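You operate a simulated robot arm through the tools that you are given. There is no shell and no other tool.

You are at the controls of a simulated robot arm. One attempt, no reset.

JOB
Press the three-band steel pin into the green collar on the blue press, as deep as the yellow card says.
Fine: use the teal pan; one stroke of the lever.

The check looks at the end state, three seconds after you hand in, the way a careful person would. Anything else that was tipped, shoved, dropped, spilled or broken makes it a failure.

ROBOT AND FRAMES
A 6-joint arm with a two-finger parallel gripper, fixed in place. Base frame: the origin is on the floor under the middle of its stand, x ahead of it, y to its left, z up. Units: mm, degrees, N and s.
It reaches about 1347 mm from its shoulder. Its first joint turns from -166.0 to 166.0 degrees. Payload 3.91 kg.
The TCP is the grasp point between the finger pads, 30 mm short of the fingertips. In the tool frame z runs along the fingers and y along their closing line. Largest opening 110 mm; finger width 20, thickness 10; the body of the gripper, 48 by 112 mm, starts 55 mm behind the TCP.
Orientation is told as [roll, pitch, yaw] about the base's x, y, z axes, in that order, counted from this pose: with the fingers straight down and closing along the base's y, the tool's x points along the base's -x, its y along +y and its z along -z.

CONTROLS
- The arm moves only by the tool servo_tool. Its argument "commands" is one flat list of numbers, 7 for each row, row after row: the turn, a rotation vector about the base's x, y, z in degrees, then the shift along the base's x, y, z in m, then the finger opening in m, from 0 to 0.11. In form: [wx, wy, wz, dx, dy, dz, fingers, wx, wy, wz, dx, dy, dz, fingers, ...]. A call has 1 to 20 rows; each row is the pose to reach, as a shift and turn from the pose commanded when the call began. Each row takes 0.2 s and may step no farther than 50 mm and 8.6 degrees from the row before; otherwise, or with a gripper value out of range, the whole call is refused. Where a pose cannot be reached the arm comes as near as it can. A force on the tool above 50 N (or 10 N above the force at the start of the call, whichever is more), or a blocked arm, ends the call early, and 0.2 s more pass. Each finger travels about 108 mm/s and halts on what it meets, pressing with about 35 N; the grip force reading is that of the motor and also rises with nothing between the fingers. The clock runs only during rows and for 0.2 s after the last one: add rows that repeat a pose to give the fingers time. It gives the time, the measured TCP pose, the force on the tool (base axes), the opening and the grip force at its end, in the units of the frame above (readings bear some noise), with the torque about the TCP (base axes, N m) and any sound that the robot's microphone picked up, and new pictures: "pictures" is both (left out), scene, wrist or none.
- Cameras (640 x 400 px; columns grow to the right, rows downward): "scene" is fixed at [213.1, 659.6, 1511.7]; the picture's right is [-0.69, -0.73, 0.00], its down [-0.45, 0.43, -0.78] and it looks along [0.57, -0.54, -0.62] (base axes); focal length 275 px, centre (320, 200). "wrist" rides on the gripper at [72, 17, -103] in the tool frame; the picture's right is [-0.23, 0.97, 0.00], its down [-0.76, -0.18, -0.62] and it looks along [-0.61, -0.14, 0.78] (tool axes); focal length 222 px, centre (320, 200). There is no depth. A picture from a camera that has moved, and an enlarged one, comes with that camera's place and axes in the base frame and with its lens. The place of the scene camera against the robot may be out by one fixed shift of up to 18 mm in any direction.
- inspect(camera, box): a new picture of the part [left, top, right, bottom] of that camera's present view, enlarged. No time passes.
- job_done(): hands the job in; it is judged then, once.

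Places have to be worked out from the pictures, the camera data and where the tool is seen. Open the gripper and draw the arm clear of the work before you hand the job in, unless the task says otherwise.

The tools are called after ">>>" by a JSON object that holds its "name" and its "arguments". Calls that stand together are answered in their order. servo_tool: Moves the arm, as the interface text tells. Its arguments: {"type":"object","properties":{"commands":{"type":"array"},"pictures":{"type":"string","enum":["both","scene","wrist","none"]}},"required":["commands"]} The other tools are called the same way: inspect (camera, box) takes an enlarged picture of a part of a camera's view; job_done () hands the job in.

At the start:

```text
t: 0.0
tool_pos: [586.7, 92.4, 1301.0]
ee_rot: [0.1, 0.1, 0.0]
force: [-1.1, 0.2, 0.0]
wrist_torque: [-0.03, -0.03, 0.02]
grip_width: 110.2
grasp_force: 0.0
```

scene: 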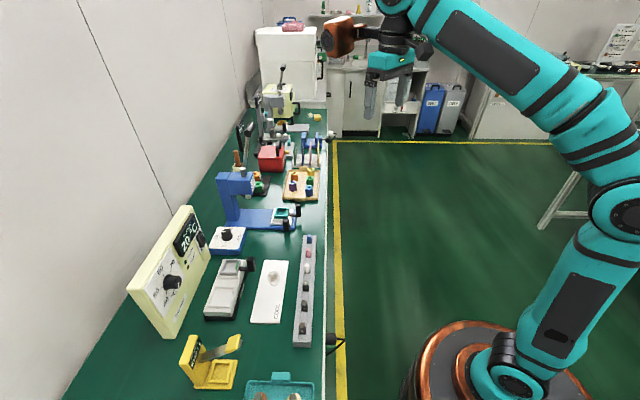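
wrist: 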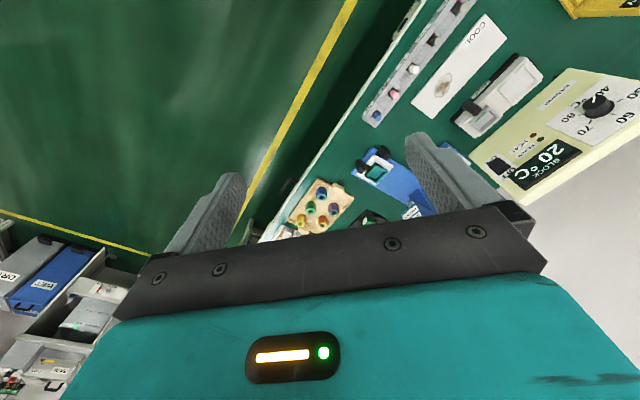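

I start by looking closely at the scene picture to find the pin, press, card, pan and lever; nothing moves yet.

>>> {"name": "inspect", "arguments": {"camera": "scene", "box": [180, 160, 340, 260]}}

>>> {"name": "inspect", "arguments": {"camera": "scene", "box": [200, 60, 360, 160]}}

>>> {"name": "inspect", "arguments": {"camera": "scene", "box": [120, 200, 340, 338]}}

>>> {"name": "inspect", "arguments": {"camera": "scene", "box": [150, 300, 350, 400]}}

>>> {"name": "inspect", "arguments": {"camera": "wrist", "box": [240, 100, 500, 260]}}

```text
4.00 times, centred on (260, 210) of scene
camera zoom: at [213.1, 659.6, 1511.7], right [-0.69, -0.73, 0.0], down [-0.45, 0.43, -0.78], along [0.57, -0.54, -0.62], focal length 1099 px, centre (560, 160)
```

zoom: 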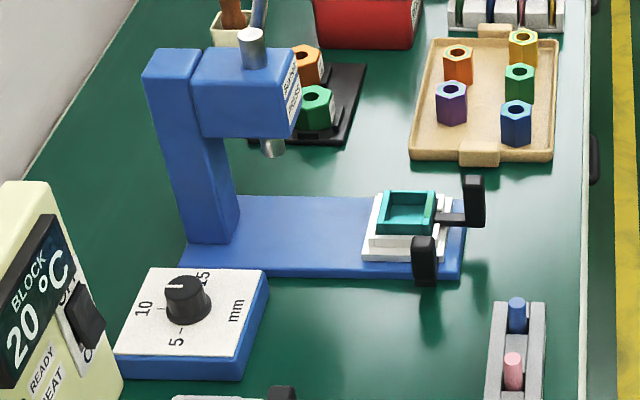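

```text
4.00 times, centred on (280, 110) of scene
camera zoom: at [213.1, 659.6, 1511.7], right [-0.69, -0.73, 0.0], down [-0.45, 0.43, -0.78], along [0.57, -0.54, -0.62], focal length 1099 px, centre (480, 560)
```

zoom: 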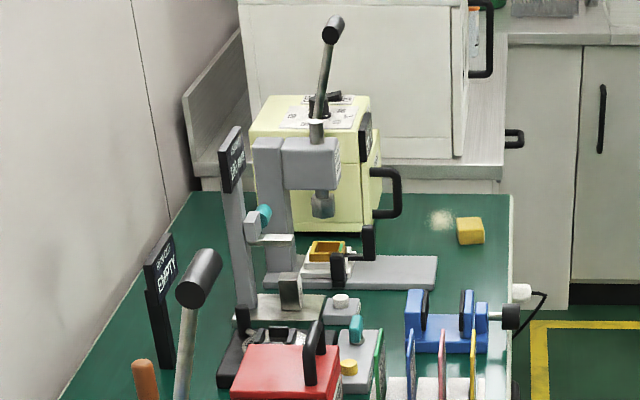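

```text
2.90 times, centred on (230, 269) of scene
camera zoom: at [213.1, 659.6, 1511.7], right [-0.69, -0.73, 0.0], down [-0.45, 0.43, -0.78], along [0.57, -0.54, -0.62], focal length 797 px, centre (581, 0)
```

zoom: 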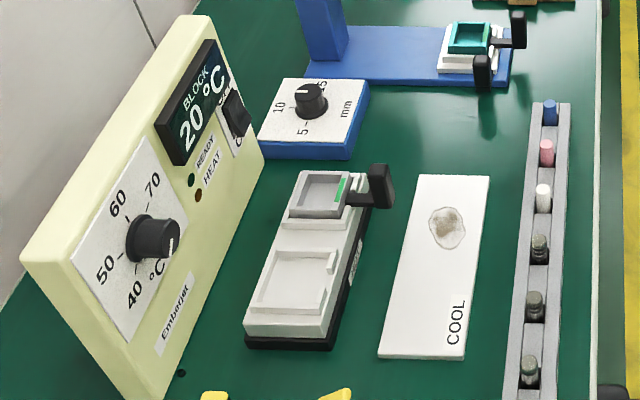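

```text
3.20 times, centred on (250, 350) of scene
camera zoom: at [213.1, 659.6, 1511.7], right [-0.69, -0.73, 0.0], down [-0.45, 0.43, -0.78], along [0.57, -0.54, -0.62], focal length 880 px, centre (544, -280)
```

zoom: 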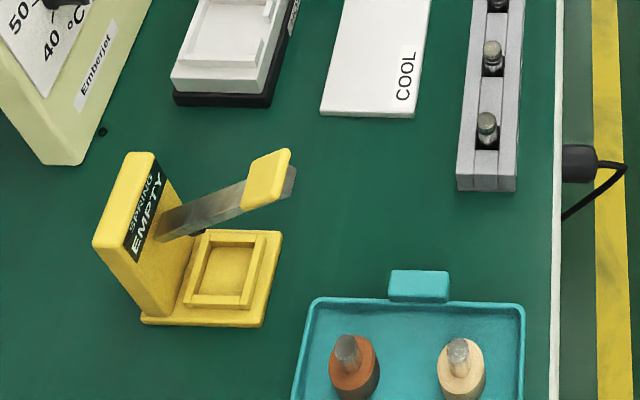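

```text
2.46 times, centred on (370, 180) of wrist
camera zoom: at [512.2, 108.6, 1404.5], right [0.23, 0.97, 0.0], down [0.76, -0.18, 0.62], along [0.61, -0.14, -0.78], focal length 547 px, centre (197, 249)
```

zoom: 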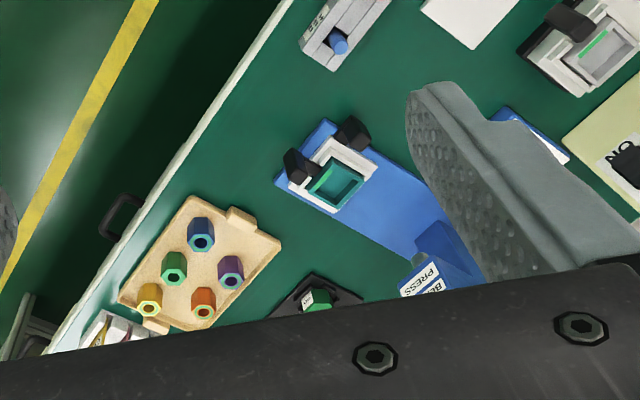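

The coloured cards seem to stand in a rack beyond the collar tray; I look at that area and at the wrist view of it in more detail before moving.

>>> {"name": "inspect", "arguments": {"camera": "scene", "box": [270, 125, 350, 175]}}

>>> {"name": "inspect", "arguments": {"camera": "scene", "box": [220, 120, 300, 200]}}

>>> {"name": "inspect", "arguments": {"camera": "scene", "box": [230, 60, 310, 130]}}

>>> {"name": "inspect", "arguments": {"camera": "wrist", "box": [340, 0, 640, 190]}}

>>> {"name": "inspect", "arguments": {"camera": "scene", "box": [290, 230, 340, 350]}}

```text
8.00 times, centred on (310, 150) of scene
camera zoom: at [213.1, 659.6, 1511.7], right [-0.69, -0.73, 0.0], down [-0.45, 0.43, -0.78], along [0.57, -0.54, -0.62], focal length 2199 px, centre (400, 600)
```

zoom: 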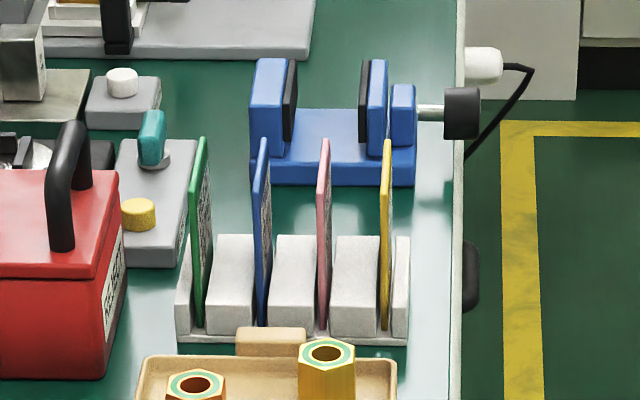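

```text
5.00 times, centred on (260, 160) of scene
camera zoom: at [213.1, 659.6, 1511.7], right [-0.69, -0.73, 0.0], down [-0.45, 0.43, -0.78], along [0.57, -0.54, -0.62], focal length 1374 px, centre (620, 400)
```

zoom: 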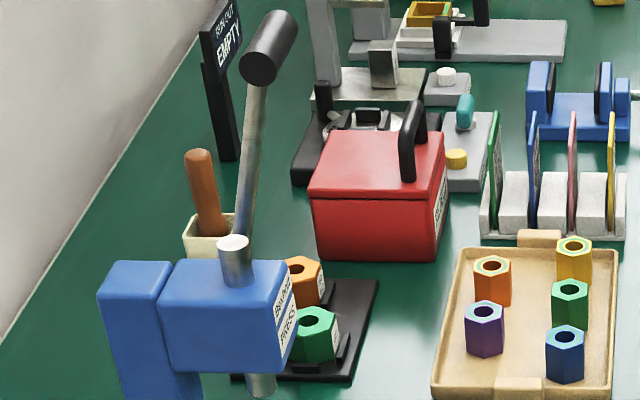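

```text
5.71 times, centred on (270, 95) of scene
camera zoom: at [213.1, 659.6, 1511.7], right [-0.69, -0.73, 0.0], down [-0.45, 0.43, -0.78], along [0.57, -0.54, -0.62], focal length 1571 px, centre (606, 800)
```

zoom: 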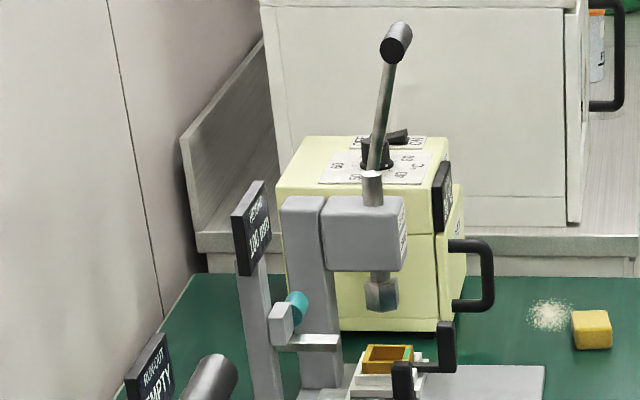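

```text
2.11 times, centred on (490, 95) of wrist
camera zoom: at [512.2, 108.6, 1404.5], right [0.23, 0.97, 0.0], down [0.76, -0.18, 0.62], along [0.61, -0.14, -0.78], focal length 468 px, centre (-38, 421)
```

zoom: 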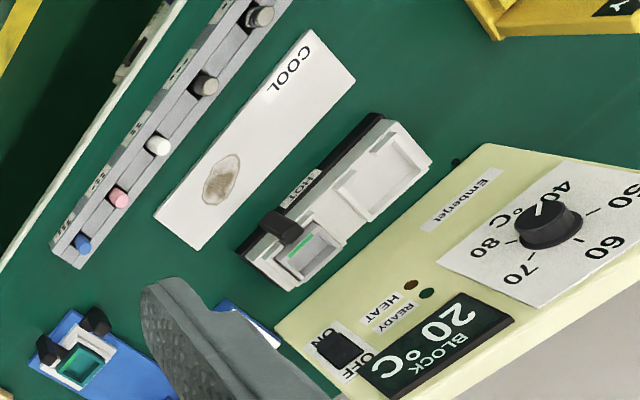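

```text
3.33 times, centred on (315, 290) of scene
camera zoom: at [213.1, 659.6, 1511.7], right [-0.69, -0.73, 0.0], down [-0.45, 0.43, -0.78], along [0.57, -0.54, -0.62], focal length 916 px, centre (337, -100)
```

zoom: 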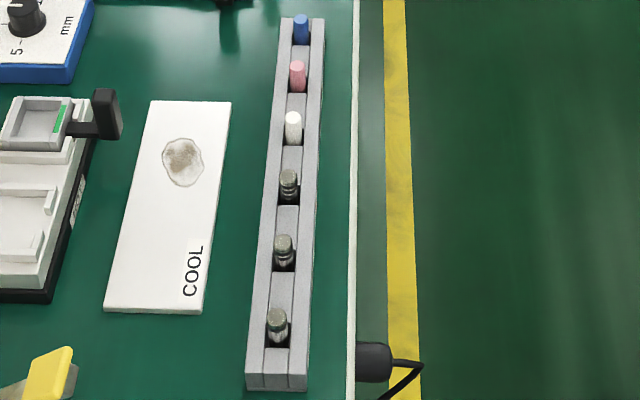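

The yellow card stands edge-on in a rack near (1150, -215) next to the bench's front edge, so I need to look at its face from the robot's side. I move the wrist camera, yawed about 59°, to a spot in front of and above it, staying high over the floor side.

>>> {"name": "servo_tool", "arguments": {"commands": [0, 0, 3.93, 0.02955, -0.02903, -0.01947, 0.11, 0, 0, 7.87, 0.0591, -0.05806, -0.03894, 0.11, 0, 0, 11.8, 0.08865, -0.08709, -0.05841, 0.11, 0, 0, 15.73, 0.1182, -0.11612, -0.07788, 0.11, 0, 0, 19.67, 0.14775, -0.14515, -0.09735, 0.11, 0, 0, 23.6, 0.1773, -0.17418, -0.11682, 0.11, 0, 0, 27.53, 0.20685, -0.20321, -0.13629, 0.11, 0, 0, 31.47, 0.2364, -0.23224, -0.15576, 0.11, 0, 0, 35.4, 0.26595, -0.26127, -0.17523, 0.11, 0, 0, 39.33, 0.2955, -0.2903, -0.1947, 0.11, 0, 0, 43.27, 0.32505, -0.31933, -0.21417, 0.11, 0, 0, 47.2, 0.3546, -0.34836, -0.23364, 0.11, 0, 0, 51.13, 0.38415, -0.37739, -0.25311, 0.11, 0, 0, 55.07, 0.4137, -0.40642, -0.27258, 0.11, 0, 0, 59, 0.44325, -0.43545, -0.29205, 0.11], "pictures": "both"}}

```text
t: 3.2
tool_pos: [992.6, -331.3, 984.7]
ee_rot: [0.1, -0.1, 59.1]
force: [1.0, -0.4, -1.4]
wrist_torque: [-0.02, 0.11, -0.02]
grip_width: 110.1
grasp_force: 0.0
out of reach, approached as far as the arm can: row 14, 15
camera wrist: at [940.2, -385.0, 1088.3], right [-0.72, 0.7, 0.0], down [0.54, 0.56, 0.62], along [0.43, 0.45, -0.78], focal length 222 px, centre (320, 200)
```

scene: 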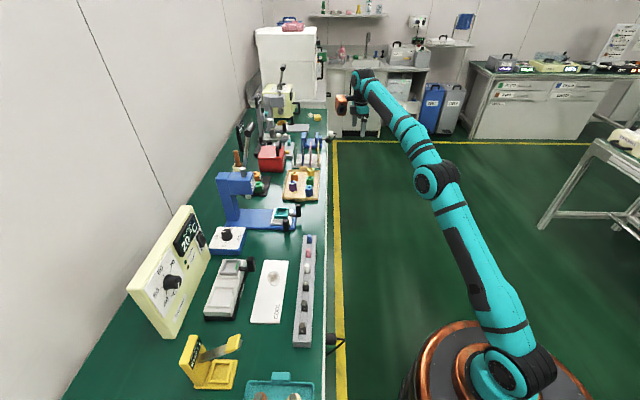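
wrist: 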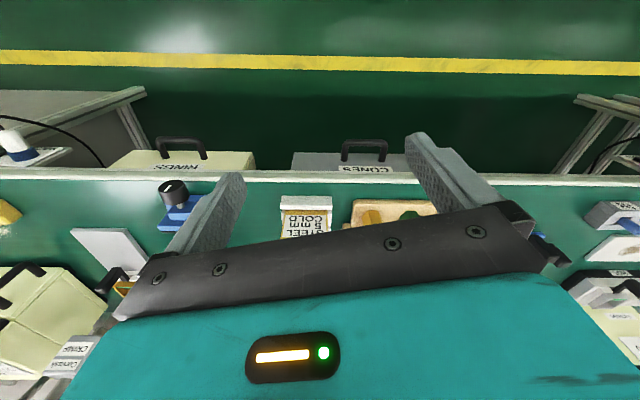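

The yellow card is visible between the fingers (upside-down text). I enlarge it.

>>> {"name": "inspect", "arguments": {"camera": "wrist", "box": [265, 185, 345, 245]}}

>>> {"name": "inspect", "arguments": {"camera": "wrist", "box": [340, 185, 440, 235]}}

>>> {"name": "inspect", "arguments": {"camera": "wrist", "box": [540, 180, 640, 380]}}

```text
6.67 times, centred on (305, 215) of wrist
camera zoom: at [940.2, -385.0, 1088.3], right [-0.72, 0.7, 0.0], down [0.54, 0.56, 0.62], along [0.43, 0.45, -0.78], focal length 1481 px, centre (420, 100)
```

zoom: 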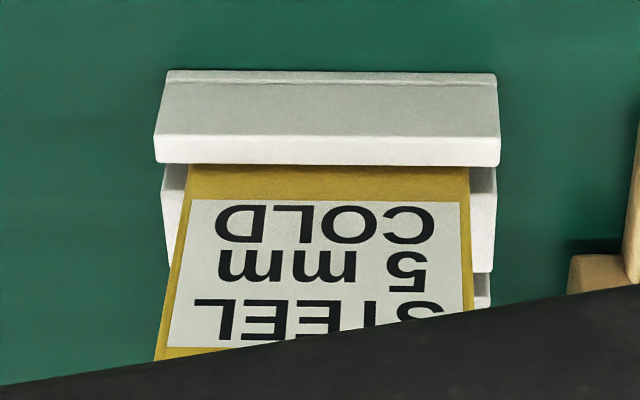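

```text
6.40 times, centred on (390, 210) of wrist
camera zoom: at [940.2, -385.0, 1088.3], right [-0.72, 0.7, 0.0], down [0.54, 0.56, 0.62], along [0.43, 0.45, -0.78], focal length 1422 px, centre (-128, 136)
```

zoom: 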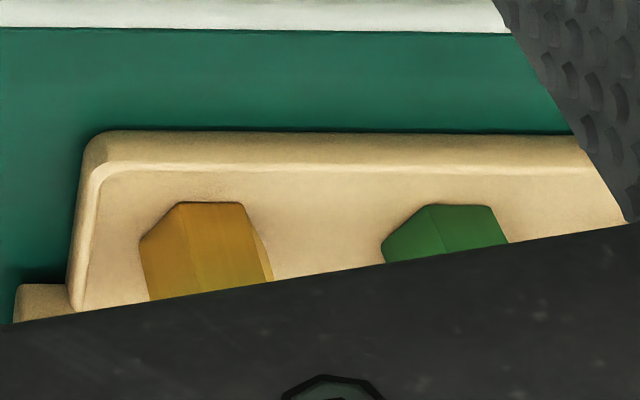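

```text
2.00 times, centred on (590, 280) of wrist
camera zoom: at [940.2, -385.0, 1088.3], right [-0.72, 0.7, 0.0], down [0.54, 0.56, 0.62], along [0.43, 0.45, -0.78], focal length 444 px, centre (-220, 40)
```

zoom: 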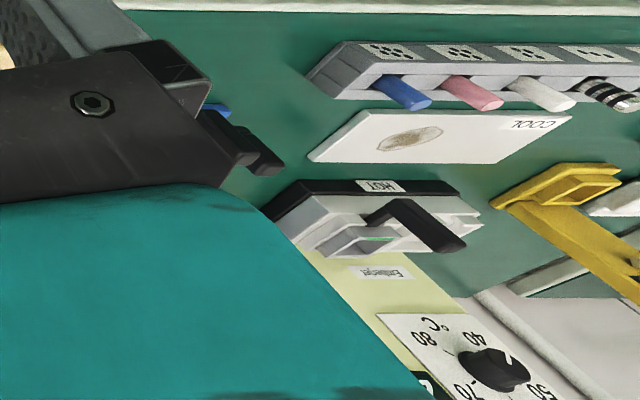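

The yellow card reads "STEEL / 5 mm / COLD", so the depth is 5 mm with no heating. Next I move the wrist camera back along the bench's front side to look at the pin rack near (620, 335).

>>> {"name": "servo_tool", "arguments": {"commands": [0, 0, 0, -0.0294, 0.0351, 0, 0.11, 0, 0, 0, -0.0588, 0.0702, 0, 0.11, 0, 0, 0, -0.0881, 0.1054, 0, 0.11, 0, 0, 0, -0.1175, 0.1405, 0, 0.11, 0, 0, 0, -0.1469, 0.1756, 0, 0.11, 0, 0, 0, -0.1763, 0.2107, 0, 0.11, 0, 0, 0, -0.2056, 0.2459, 0, 0.11, 0, 0, 0, -0.235, 0.281, 0, 0.11, 0, 0, 0, -0.2644, 0.3161, 0, 0.11, 0, 0, 0, -0.2938, 0.3512, 0, 0.11, 0, 0, 0, -0.3231, 0.3864, 0, 0.11, 0, 0, 0, -0.3525, 0.4215, 0, 0.11, 0, 0, 0, -0.3819, 0.4566, 0, 0.11, 0, 0, 0, -0.4113, 0.4917, 0, 0.11, 0, 0, 0, -0.4406, 0.5269, 0, 0.11, 0, 0, 0, -0.47, 0.562, 0, 0.11], "pictures": "wrist"}}

```text
t: 6.6
tool_pos: [518.8, 231.6, 987.8]
ee_rot: [0.0, 0.0, 59.0]
force: [0.2, -0.4, 0.7]
wrist_torque: [0.0, 0.04, -0.01]
grip_width: 109.7
grasp_force: 0.0
camera wrist: at [466.8, 178.4, 1091.3], right [-0.72, 0.7, 0.0], down [0.55, 0.56, 0.62], along [0.43, 0.45, -0.78], focal length 222 px, centre (320, 200)
```

wrist: 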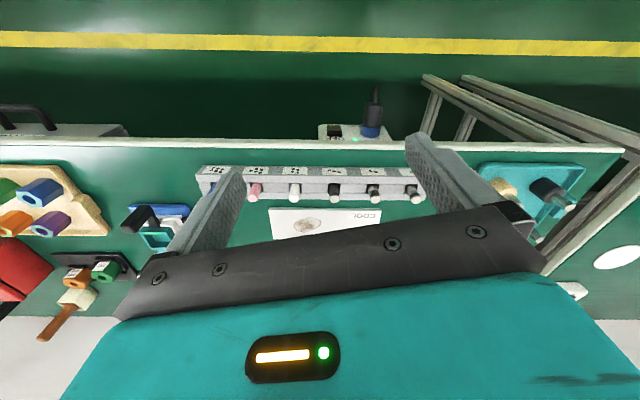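

The rack is now in view; I enlarge the pins and their labels, plus the surroundings.

>>> {"name": "inspect", "arguments": {"camera": "wrist", "box": [310, 155, 430, 215]}}

>>> {"name": "inspect", "arguments": {"camera": "wrist", "box": [190, 155, 310, 215]}}

>>> {"name": "inspect", "arguments": {"camera": "wrist", "box": [0, 160, 200, 340]}}

>>> {"name": "inspect", "arguments": {"camera": "wrist", "box": [450, 140, 640, 300]}}

```text
5.33 times, centred on (370, 185) of wrist
camera zoom: at [466.8, 178.4, 1091.3], right [-0.72, 0.7, 0.0], down [0.55, 0.56, 0.62], along [0.43, 0.45, -0.78], focal length 1185 px, centre (53, 280)
```

zoom: 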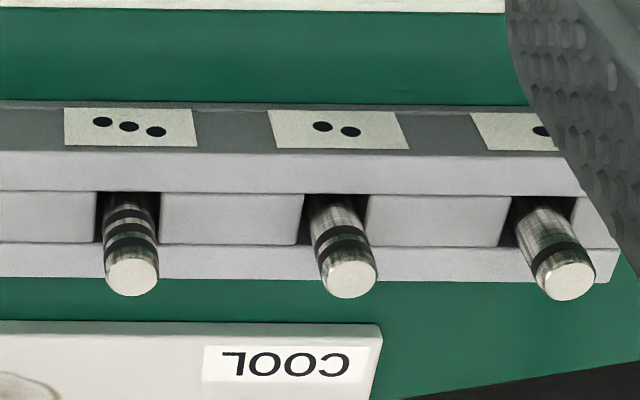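

```text
5.33 times, centred on (250, 185) of wrist
camera zoom: at [466.8, 178.4, 1091.3], right [-0.72, 0.7, 0.0], down [0.55, 0.56, 0.62], along [0.43, 0.45, -0.78], focal length 1185 px, centre (693, 280)
```

zoom: 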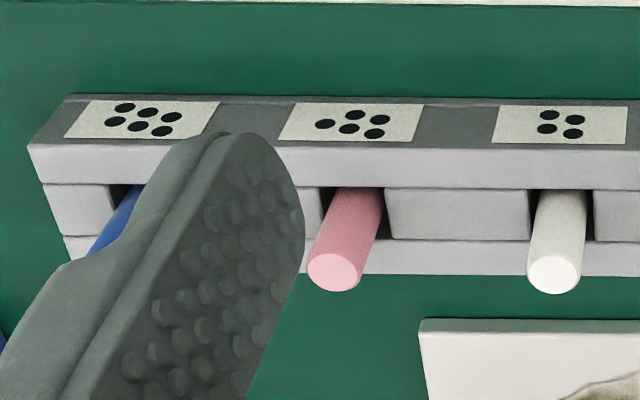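

```text
2.22 times, centred on (100, 250) of wrist
camera zoom: at [466.8, 178.4, 1091.3], right [-0.72, 0.7, 0.0], down [0.55, 0.56, 0.62], along [0.43, 0.45, -0.78], focal length 494 px, centre (809, 89)
```

zoom: 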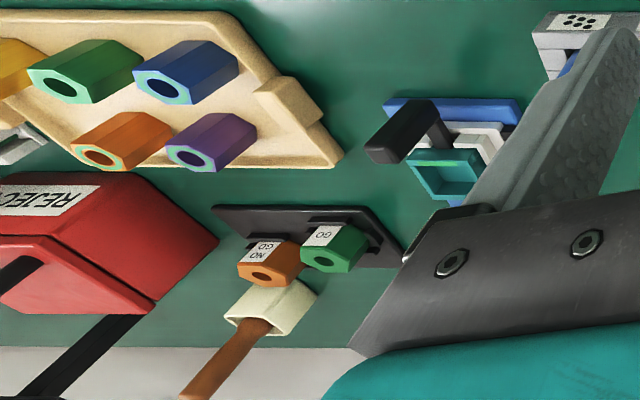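

```text
2.50 times, centred on (545, 220) of wrist
camera zoom: at [466.8, 178.4, 1091.3], right [-0.72, 0.7, 0.0], down [0.55, 0.56, 0.62], along [0.43, 0.45, -0.78], focal length 555 px, centre (-242, 150)
```

zoom: 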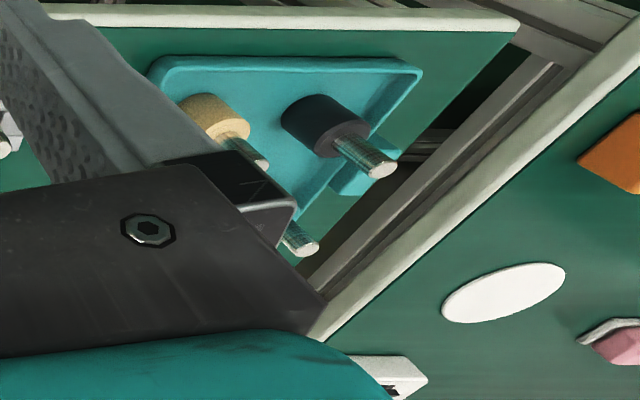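

The three-dot slot holds the banded pin I want; I zoom on its bands to count, and then move the wrist camera to look at the teal pan and carriage on the blue press.

>>> {"name": "inspect", "arguments": {"camera": "wrist", "box": [318, 180, 350, 220]}}

>>> {"name": "servo_tool", "arguments": {"commands": [0, 0, 0, 0.0409, -0.0146, -0.0078, 0.11, 0, 0, 0, 0.0818, -0.0293, -0.0155, 0.11, 0, 0, 0, 0.1226, -0.0439, -0.0233, 0.11, 0, 0, 0, 0.1635, -0.0585, -0.031, 0.11, 0, 0, 0, 0.2044, -0.0731, -0.0388, 0.11, 0, 0, 0, 0.2453, -0.0878, -0.0465, 0.11, 0, 0, 0, 0.2861, -0.1024, -0.0543, 0.11, 0, 0, 0, 0.327, -0.117, -0.062, 0.11], "pictures": "wrist"}}

```text
10.00 times, centred on (334, 200) of wrist
camera zoom: at [466.8, 178.4, 1091.3], right [-0.72, 0.7, 0.0], down [0.55, 0.56, 0.62], along [0.43, 0.45, -0.78], focal length 2221 px, centre (180, 200)
```

zoom: 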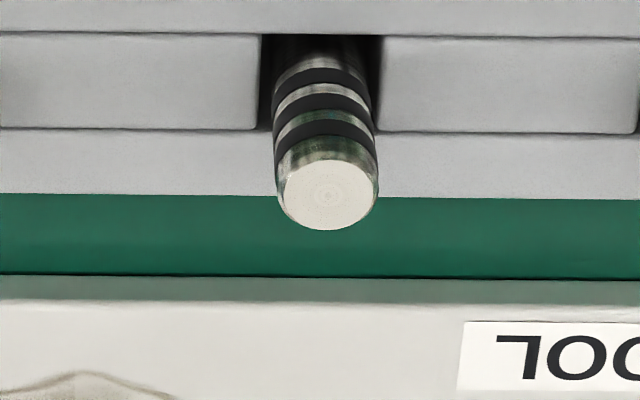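

```text
t: 8.4
tool_pos: [848.1, 113.9, 926.9]
ee_rot: [-0.1, -0.1, 59.1]
force: [-0.8, 1.2, 1.4]
wrist_torque: [0.01, -0.05, 0.0]
grip_width: 110.2
grasp_force: 0.1
camera wrist: at [794.9, 58.8, 1029.6], right [-0.72, 0.7, 0.0], down [0.54, 0.56, 0.62], along [0.43, 0.45, -0.78], focal length 222 px, centre (320, 200)
```

wrist: 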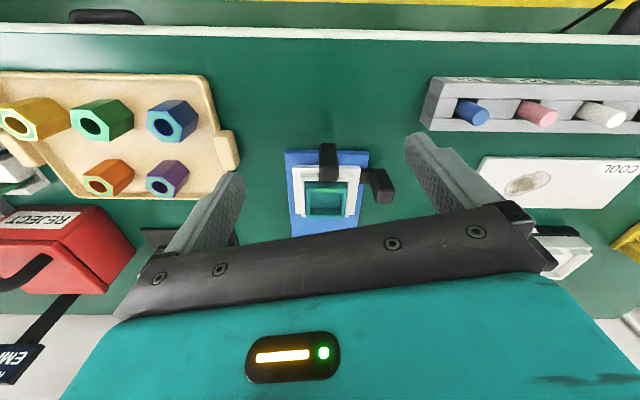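

Three black bands confirmed on the three-dot pin. Now I enlarge the teal pan on the carriage and the collar tray.

>>> {"name": "inspect", "arguments": {"camera": "wrist", "box": [270, 130, 420, 240]}}

>>> {"name": "inspect", "arguments": {"camera": "wrist", "box": [0, 60, 240, 220]}}

>>> {"name": "inspect", "arguments": {"camera": "wrist", "box": [0, 180, 180, 390]}}

```text
3.64 times, centred on (345, 185) of wrist
camera zoom: at [794.9, 58.8, 1029.6], right [-0.72, 0.7, 0.0], down [0.54, 0.56, 0.62], along [0.43, 0.45, -0.78], focal length 808 px, centre (229, 254)
```

zoom: 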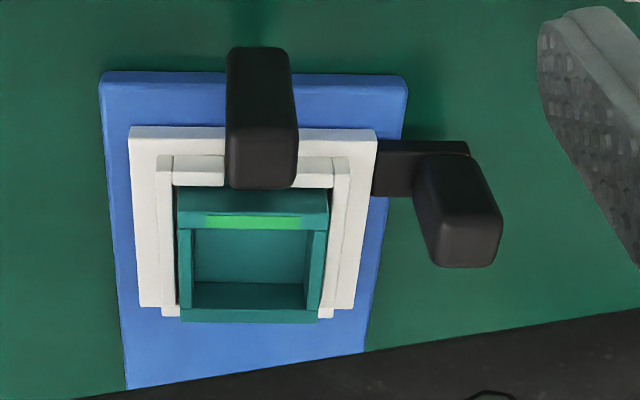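

```text
2.50 times, centred on (120, 140) of wrist
camera zoom: at [794.9, 58.8, 1029.6], right [-0.72, 0.7, 0.0], down [0.54, 0.56, 0.62], along [0.43, 0.45, -0.78], focal length 555 px, centre (820, 350)
```

zoom: 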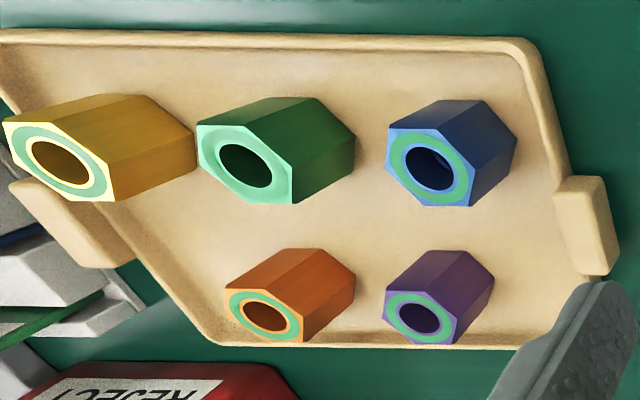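

```text
1.90 times, centred on (90, 285) of wrist
camera zoom: at [794.9, 58.8, 1029.6], right [-0.72, 0.7, 0.0], down [0.54, 0.56, 0.62], along [0.43, 0.45, -0.78], focal length 423 px, centre (758, 38)
```

zoom: 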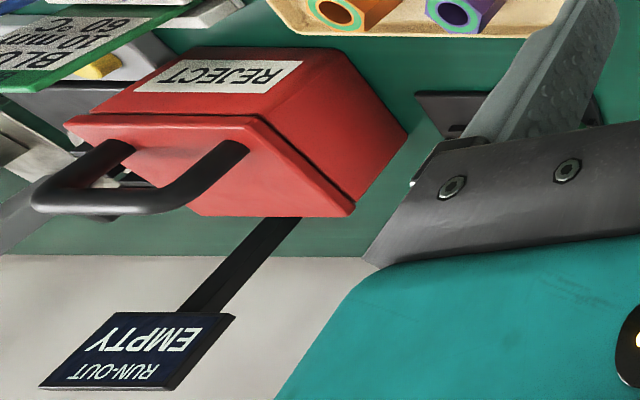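

The pan is a teal box in a white slide, with a side handle for the carriage. Now I go to look at the dial, the press ram and the lever from about (832, 297, 1009), keeping well away from the lever head I estimate near (973, 246, 1137).

>>> {"name": "servo_tool", "arguments": {"commands": [0, 0, 0, -0.01, 0.0, 0.045, 0.11, 0, 0, 0, -0.016, 0.04, 0.065, 0.11, 0, 0, 0, -0.016, 0.085, 0.082, 0.11, 0, 0, 0, -0.016, 0.134, 0.082, 0.11, 0, 0, 0, -0.016, 0.183, 0.082, 0.11], "pictures": "both"}}

```text
t: 9.6
tool_pos: [831.0, 297.0, 1009.2]
ee_rot: [0.0, 0.0, 58.9]
force: [0.1, -0.5, 1.1]
wrist_torque: [0.09, 0.02, -0.01]
grip_width: 110.0
grasp_force: 0.0
camera wrist: at [778.7, 242.8, 1111.7], right [-0.72, 0.7, 0.0], down [0.55, 0.56, 0.62], along [0.43, 0.45, -0.78], focal length 222 px, centre (320, 200)
```

scene: 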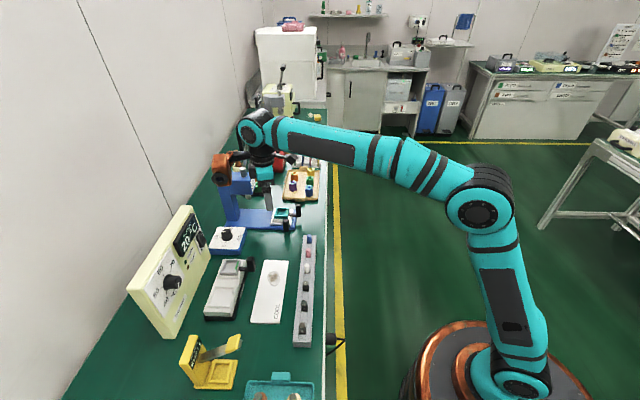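
wrist: 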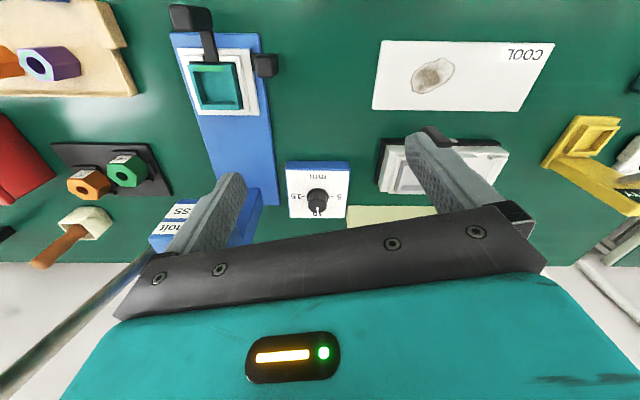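

I enlarge the dial and the carriage area, and the lever rod visible at left.

>>> {"name": "inspect", "arguments": {"camera": "wrist", "box": [270, 145, 370, 235]}}

>>> {"name": "inspect", "arguments": {"camera": "wrist", "box": [150, 0, 300, 250]}}

>>> {"name": "inspect", "arguments": {"camera": "wrist", "box": [0, 200, 220, 400]}}

>>> {"name": "inspect", "arguments": {"camera": "scene", "box": [180, 110, 310, 260]}}

```text
4.44 times, centred on (320, 190) of wrist
camera zoom: at [778.7, 242.8, 1111.7], right [-0.72, 0.7, 0.0], down [0.55, 0.56, 0.62], along [0.43, 0.45, -0.78], focal length 987 px, centre (320, 244)
```

zoom: 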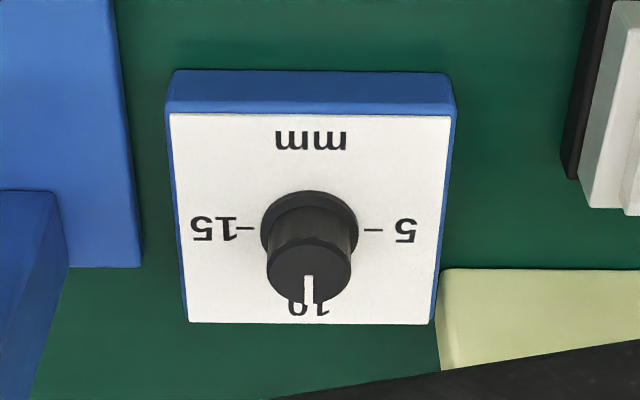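

```text
1.60 times, centred on (225, 125) of wrist
camera zoom: at [778.7, 242.8, 1111.7], right [-0.72, 0.7, 0.0], down [0.55, 0.56, 0.62], along [0.43, 0.45, -0.78], focal length 355 px, centre (472, 320)
```

zoom: 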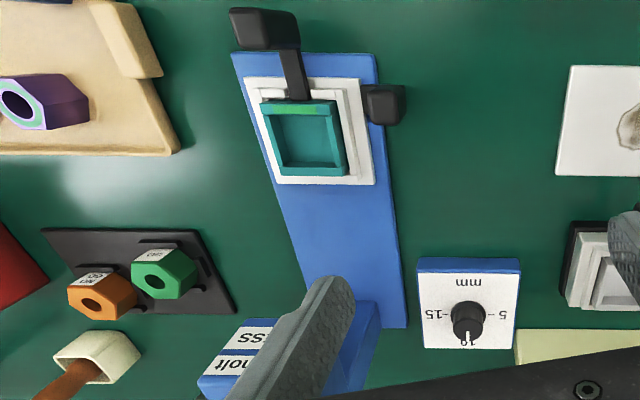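

```text
2.00 times, centred on (110, 300) of wrist
camera zoom: at [778.7, 242.8, 1111.7], right [-0.72, 0.7, 0.0], down [0.55, 0.56, 0.62], along [0.43, 0.45, -0.78], focal length 444 px, centre (740, 0)
```

zoom: 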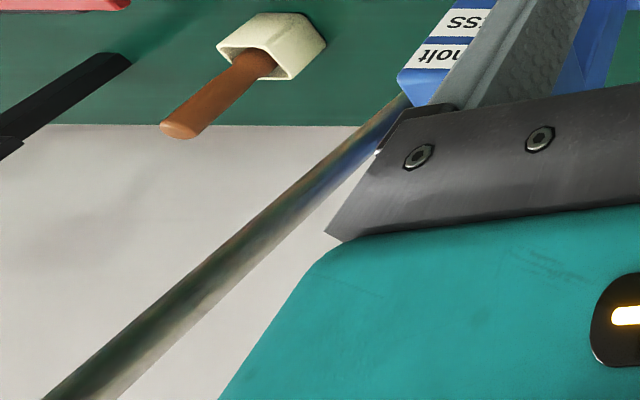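

```text
2.67 times, centred on (245, 185) of scene
camera zoom: at [213.1, 659.6, 1511.7], right [-0.69, -0.73, 0.0], down [-0.45, 0.43, -0.78], along [0.57, -0.54, -0.62], focal length 733 px, centre (520, 240)
```

zoom: 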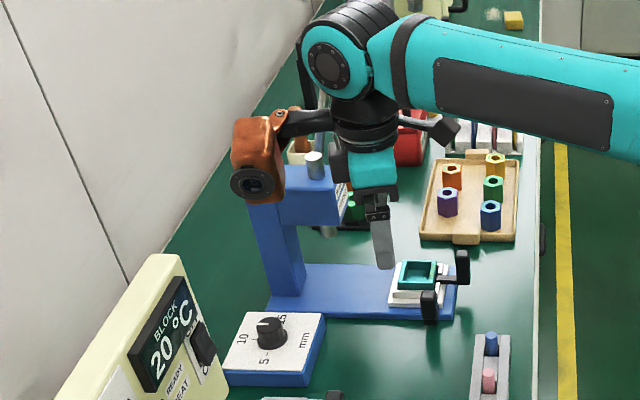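

The dial points to 10 and must be turned 90° counter-clockwise (from above) to 5. I need a better view of the lever, so I back away and tilt the wrist 30° so the camera looks flatter toward the press.

>>> {"name": "servo_tool", "arguments": {"commands": [0, 0, 0, -0.03, -0.035, 0.01, 0.11, 4.32, -4.2, 0, -0.045, -0.08, 0.02, 0.11, 8.64, -8.4, 0, -0.05, -0.125, 0.035, 0.11, 12.96, -12.6, 0, -0.05, -0.17, 0.05, 0.11, 17.28, -16.8, 0, -0.05, -0.215, 0.07, 0.11, 21.6, -21.0, 0, -0.05, -0.259, 0.089, 0.11], "pictures": "wrist"}}

```text
t: 11.0
tool_pos: [783.8, 37.4, 1098.6]
ee_rot: [-7.5, -29.5, 61.0]
force: [-1.2, 1.1, 0.0]
wrist_torque: [-0.03, 0.0, -0.03]
grip_width: 110.1
grasp_force: 0.1
camera wrist: at [702.4, -46.1, 1149.8], right [-0.72, 0.7, 0.0], down [0.25, 0.26, 0.93], along [0.65, 0.67, -0.36], focal length 222 px, centre (320, 200)
```

wrist: 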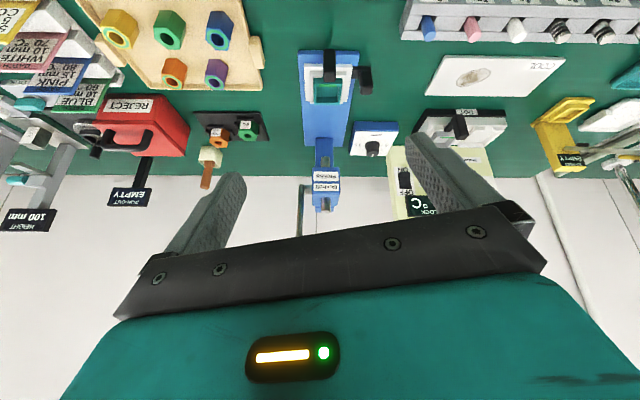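

The press with its lever on the +u side is visible in the middle; I enlarge the press and lever, and the cards for context.

>>> {"name": "inspect", "arguments": {"camera": "wrist", "box": [260, 40, 410, 245]}}

>>> {"name": "inspect", "arguments": {"camera": "wrist", "box": [0, 0, 140, 120]}}

>>> {"name": "inspect", "arguments": {"camera": "wrist", "box": [270, 110, 360, 235]}}

```text
1.95 times, centred on (335, 142) of wrist
camera zoom: at [702.4, -46.1, 1149.8], right [-0.72, 0.7, 0.0], down [0.25, 0.26, 0.93], along [0.65, 0.67, -0.36], focal length 433 px, centre (291, 312)
```

zoom: 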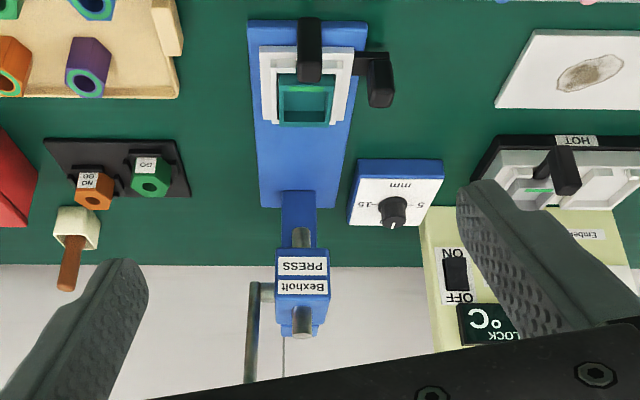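

```text
3.33 times, centred on (70, 60) of wrist
camera zoom: at [702.4, -46.1, 1149.8], right [-0.72, 0.7, 0.0], down [0.25, 0.26, 0.93], along [0.65, 0.67, -0.36], focal length 740 px, centre (1153, 667)
```

zoom: 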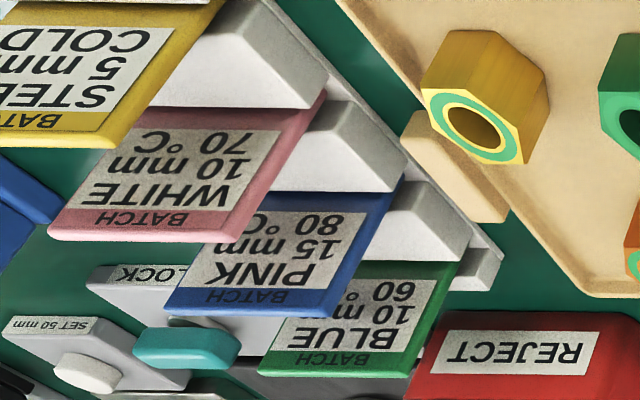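

```text
3.20 times, centred on (315, 172) of wrist
camera zoom: at [702.4, -46.1, 1149.8], right [-0.72, 0.7, 0.0], down [0.25, 0.26, 0.93], along [0.65, 0.67, -0.36], focal length 711 px, centre (336, 288)
```

zoom: 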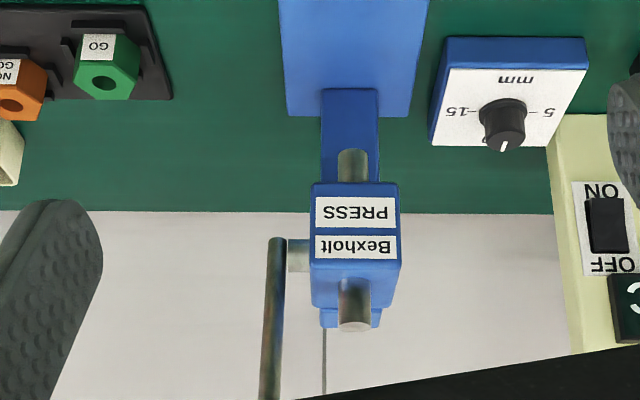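

The lever pivots on an axle on the press head's far side (about u+54 mm, z≈948), with the handle bar near (1020, 224, 1116). Cards confirm yellow = BATCH STEEL 5 mm COLD. Next I hover over the green collar near (1033, -53) to measure it closely.

>>> {"name": "servo_tool", "arguments": {"commands": [-2.7, 2.625, 0, 0.0311, -0.0113, -0.021, 0.11, -5.4, 5.25, 0, 0.0622, -0.0226, -0.042, 0.11, -8.1, 7.875, 0, 0.0933, -0.0339, -0.063, 0.11, -10.8, 10.5, 0, 0.1244, -0.0452, -0.084, 0.11, -13.5, 13.125, 0, 0.1555, -0.0565, -0.105, 0.11, -16.2, 15.75, 0, 0.1866, -0.0678, -0.126, 0.11, -18.9, 18.375, 0, 0.2177, -0.0791, -0.147, 0.11, -21.6, 21.0, 0, 0.249, -0.0904, -0.168, 0.11, -21.6, 21.0, 0, 0.249, -0.0904, -0.168, 0.11], "pictures": "wrist"}}

```text
t: 13.0
tool_pos: [1031.3, -51.2, 927.7]
ee_rot: [0.1, 0.0, 59.0]
force: [0.0, -0.4, -0.6]
wrist_torque: [-0.01, 0.02, -0.02]
grip_width: 110.0
grasp_force: 0.1
camera wrist: at [978.9, -106.1, 1030.9], right [-0.72, 0.7, 0.0], down [0.55, 0.56, 0.62], along [0.43, 0.45, -0.78], focal length 222 px, centre (320, 200)
```

wrist: 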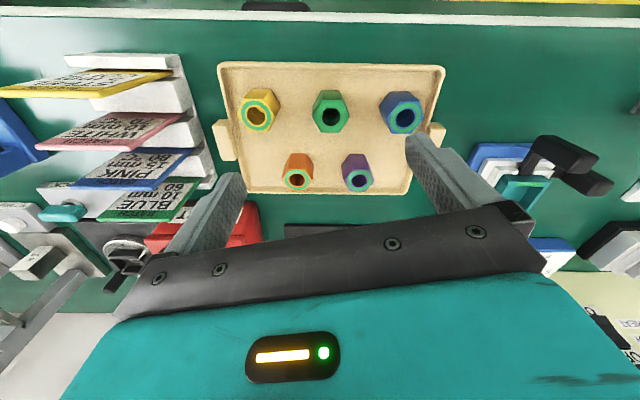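

>>> {"name": "inspect", "arguments": {"camera": "wrist", "box": [290, 70, 370, 150]}}

>>> {"name": "inspect", "arguments": {"camera": "wrist", "box": [440, 120, 640, 240]}}

>>> {"name": "inspect", "arguments": {"camera": "wrist", "box": [210, 50, 460, 200]}}

```text
5.00 times, centred on (330, 110) of wrist
camera zoom: at [978.9, -106.1, 1030.9], right [-0.72, 0.7, 0.0], down [0.55, 0.56, 0.62], along [0.43, 0.45, -0.78], focal length 1111 px, centre (270, 650)
```

zoom: 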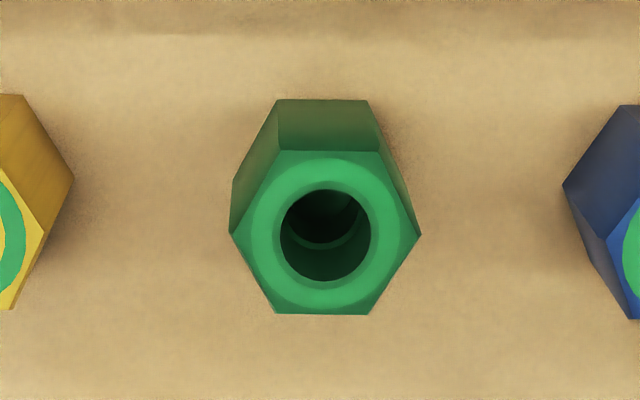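

```text
3.20 times, centred on (540, 180) of wrist
camera zoom: at [978.9, -106.1, 1030.9], right [-0.72, 0.7, 0.0], down [0.55, 0.56, 0.62], along [0.43, 0.45, -0.78], focal length 711 px, centre (-384, 264)
```

zoom: 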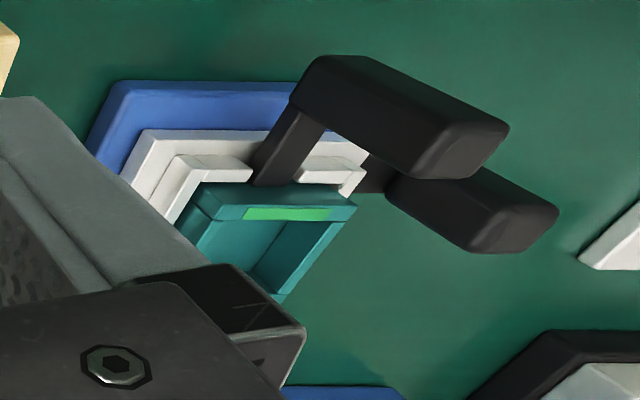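

```text
2.56 times, centred on (335, 125) of wrist
camera zoom: at [978.9, -106.1, 1030.9], right [-0.72, 0.7, 0.0], down [0.55, 0.56, 0.62], along [0.43, 0.45, -0.78], focal length 569 px, centre (282, 392)
```

zoom: 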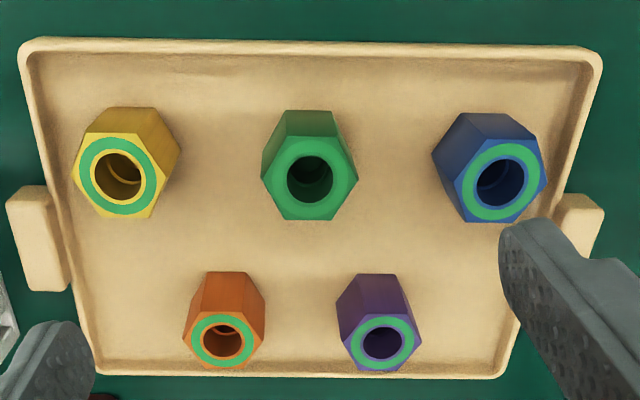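

The green collar stands at about (1024, -42), hexagon ~35 mm across flats with flats facing ±v (bench axes lie at exactly 45°), top near z≈793. I rotate the gripper to yaw -45° so the fingers close along v, and lower to z≈880 above it to check alignment.

>>> {"name": "servo_tool", "arguments": {"commands": [0, 0, -8, -0.0005, 0.0007, -0.0037, 0.07, 0, 0, -16, -0.001, 0.0014, -0.0074, 0.07, 0, 0, -24, -0.0015, 0.0021, -0.0111, 0.07, 0, 0, -32, -0.002, 0.0028, -0.0148, 0.07, 0, 0, -40, -0.0025, 0.0035, -0.0185, 0.07, 0, 0, -48, -0.003, 0.0042, -0.0222, 0.07, 0, 0, -56, -0.0035, 0.0049, -0.0259, 0.07, 0, 0, -64, -0.004, 0.0056, -0.0296, 0.07, 0, 0, -72, -0.0045, 0.0063, -0.0333, 0.07, 0, 0, -80, -0.005, 0.007, -0.037, 0.07, 0, 0, -88, -0.0055, 0.0077, -0.0407, 0.07, 0, 0, -96, -0.006, 0.0084, -0.0444, 0.07, 0, 0, -104, -0.0068, 0.0092, -0.0477, 0.07, 0, 0, -104, -0.0068, 0.0092, -0.0477, 0.07], "pictures": "wrist"}}

```text
t: 16.0
tool_pos: [1024.6, -41.5, 881.1]
ee_rot: [0.1, -0.1, -45.1]
force: [-0.3, 0.3, 0.3]
wrist_torque: [-0.03, -0.03, 0.04]
grip_width: 70.3
grasp_force: 0.0
camera wrist: at [984.7, 20.7, 984.6], right [0.85, 0.53, 0.0], down [0.41, -0.66, 0.62], along [0.33, -0.53, -0.78], focal length 222 px, centre (320, 200)
```

wrist: 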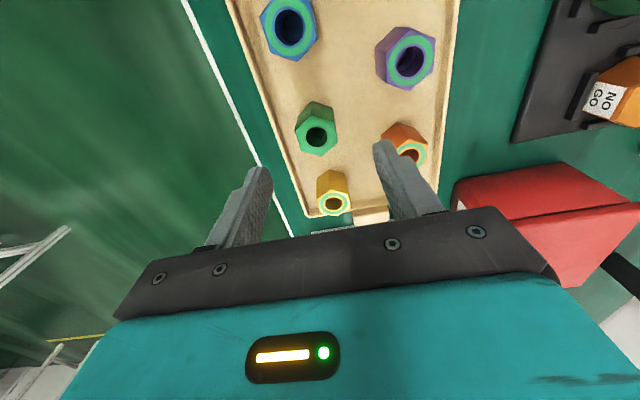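

I enlarge the collar in this view to check whether the gripper is centred on it.

>>> {"name": "inspect", "arguments": {"camera": "wrist", "box": [270, 90, 370, 165]}}

```text
5.33 times, centred on (320, 128) of wrist
camera zoom: at [984.7, 20.7, 984.6], right [0.85, 0.53, 0.0], down [0.41, -0.66, 0.62], along [0.33, -0.53, -0.78], focal length 1185 px, centre (320, 587)
```

zoom: 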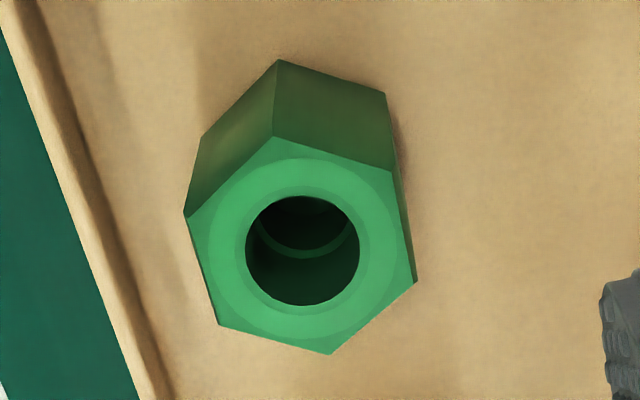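

Two views agree: collar axis at (1022.5, -45.1), top z≈805, height ~41. I shift by (-2, -3.6) mm, descend so the fingertips cover the top ~17 mm, and close.

>>> {"name": "servo_tool", "arguments": {"commands": [0, 0, 0, -0.0021, -0.0036, -0.02, 0.07, 0, 0, 0, -0.0021, -0.0036, -0.045, 0.07, 0, 0, 0, -0.0021, -0.0036, -0.063, 0.07, 0, 0, 0, -0.0021, -0.0036, -0.063, 0.07, 0, 0, 0, -0.0021, -0.0036, -0.063, 0.045, 0, 0, 0, -0.0021, -0.0036, -0.063, 0.02, 0, 0, 0, -0.0021, -0.0036, -0.063, 0.02, 0, 0, 0, -0.0021, -0.0036, -0.063, 0.02], "pictures": "wrist"}}

```text
t: 17.8
tool_pos: [1022.8, -44.9, 820.4]
ee_rot: [0.0, -0.1, -44.9]
force: [0.2, -0.7, -0.6]
wrist_torque: [-0.01, -0.02, 0.03]
grip_width: 33.1
grasp_force: 34.1
camera wrist: at [982.1, 16.7, 922.1], right [0.85, 0.53, 0.0], down [0.41, -0.66, 0.62], along [0.33, -0.53, -0.78], focal length 222 px, centre (320, 200)
```

wrist: 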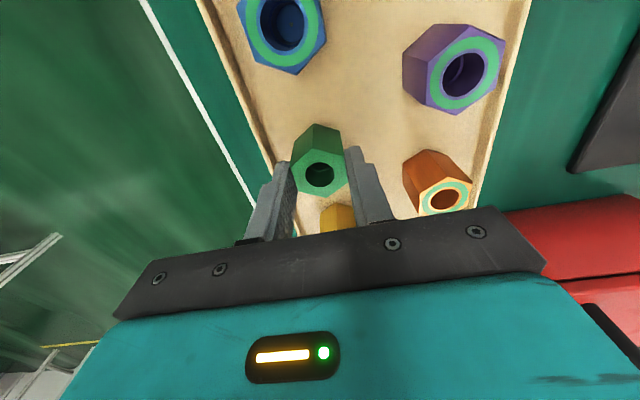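

Grip width 33 mm with 34 N: the collar is held. I lift it straight up 110 mm and carry it to a hover above the teal pan near (918, 200), then check the view.

>>> {"name": "servo_tool", "arguments": {"commands": [0, 0, 0, 0, 0, 0.02, 0.02, 0, 0, 0, 0, 0, 0.055, 0.02, 0, 0, 0, 0, 0, 0.09, 0.02, 0, 0, 0, 0, 0, 0.11, 0.02, 0, 0, 0, -0.012, 0.03, 0.12, 0.02, 0, 0, 0, -0.03, 0.07, 0.12, 0.02, 0, 0, 0, -0.048, 0.112, 0.12, 0.02, 0, 0, 0, -0.066, 0.154, 0.12, 0.02, 0, 0, 0, -0.084, 0.196, 0.12, 0.02, 0, 0, 0, -0.098, 0.23, 0.12, 0.02, 0, 0, 0, -0.1048, 0.2449, 0.12, 0.02, 0, 0, 0, -0.1048, 0.2449, 0.12, 0.02], "pictures": "both"}}

```text
t: 20.4
tool_pos: [917.7, 199.7, 937.0]
ee_rot: [-0.1, -0.2, -45.0]
force: [-0.1, 0.4, -0.6]
wrist_torque: [-0.01, 0.01, -0.02]
grip_width: 33.3
grasp_force: 35.0
camera wrist: at [877.3, 262.3, 1041.2], right [0.85, 0.53, 0.0], down [0.41, -0.66, 0.62], along [0.33, -0.53, -0.78], focal length 222 px, centre (320, 200)
```

scene: 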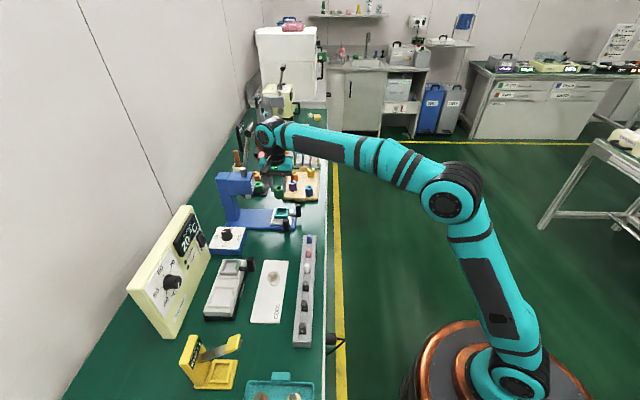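
wrist: 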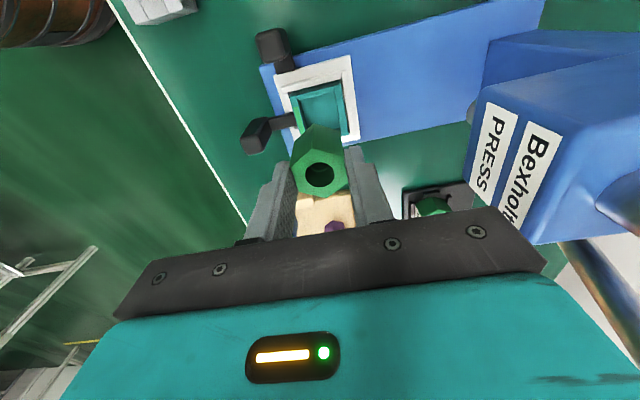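

>>> {"name": "inspect", "arguments": {"camera": "wrist", "box": [230, 20, 390, 140]}}

>>> {"name": "inspect", "arguments": {"camera": "wrist", "box": [280, 70, 380, 145]}}

```text
3.33 times, centred on (310, 80) of wrist
camera zoom: at [877.3, 262.3, 1041.2], right [0.85, 0.53, 0.0], down [0.41, -0.66, 0.62], along [0.33, -0.53, -0.78], focal length 740 px, centre (353, 600)
```

zoom: 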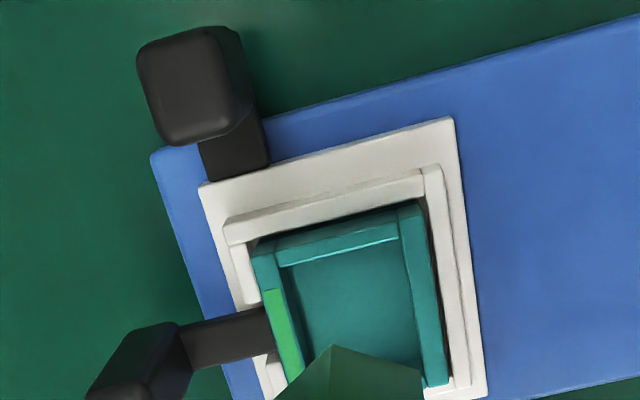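

```text
5.33 times, centred on (330, 108) of wrist
camera zoom: at [877.3, 262.3, 1041.2], right [0.85, 0.53, 0.0], down [0.41, -0.66, 0.62], along [0.33, -0.53, -0.78], focal length 1185 px, centre (267, 693)
```

zoom: 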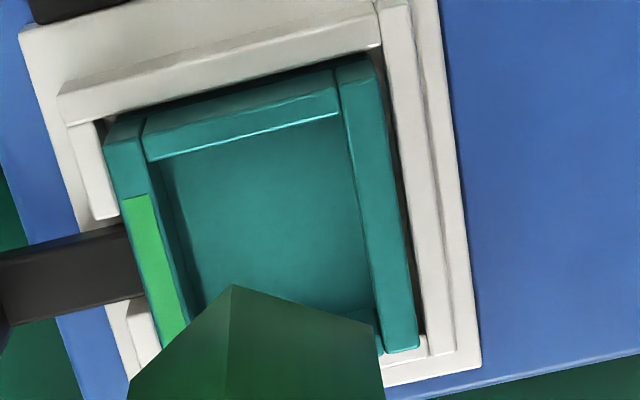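

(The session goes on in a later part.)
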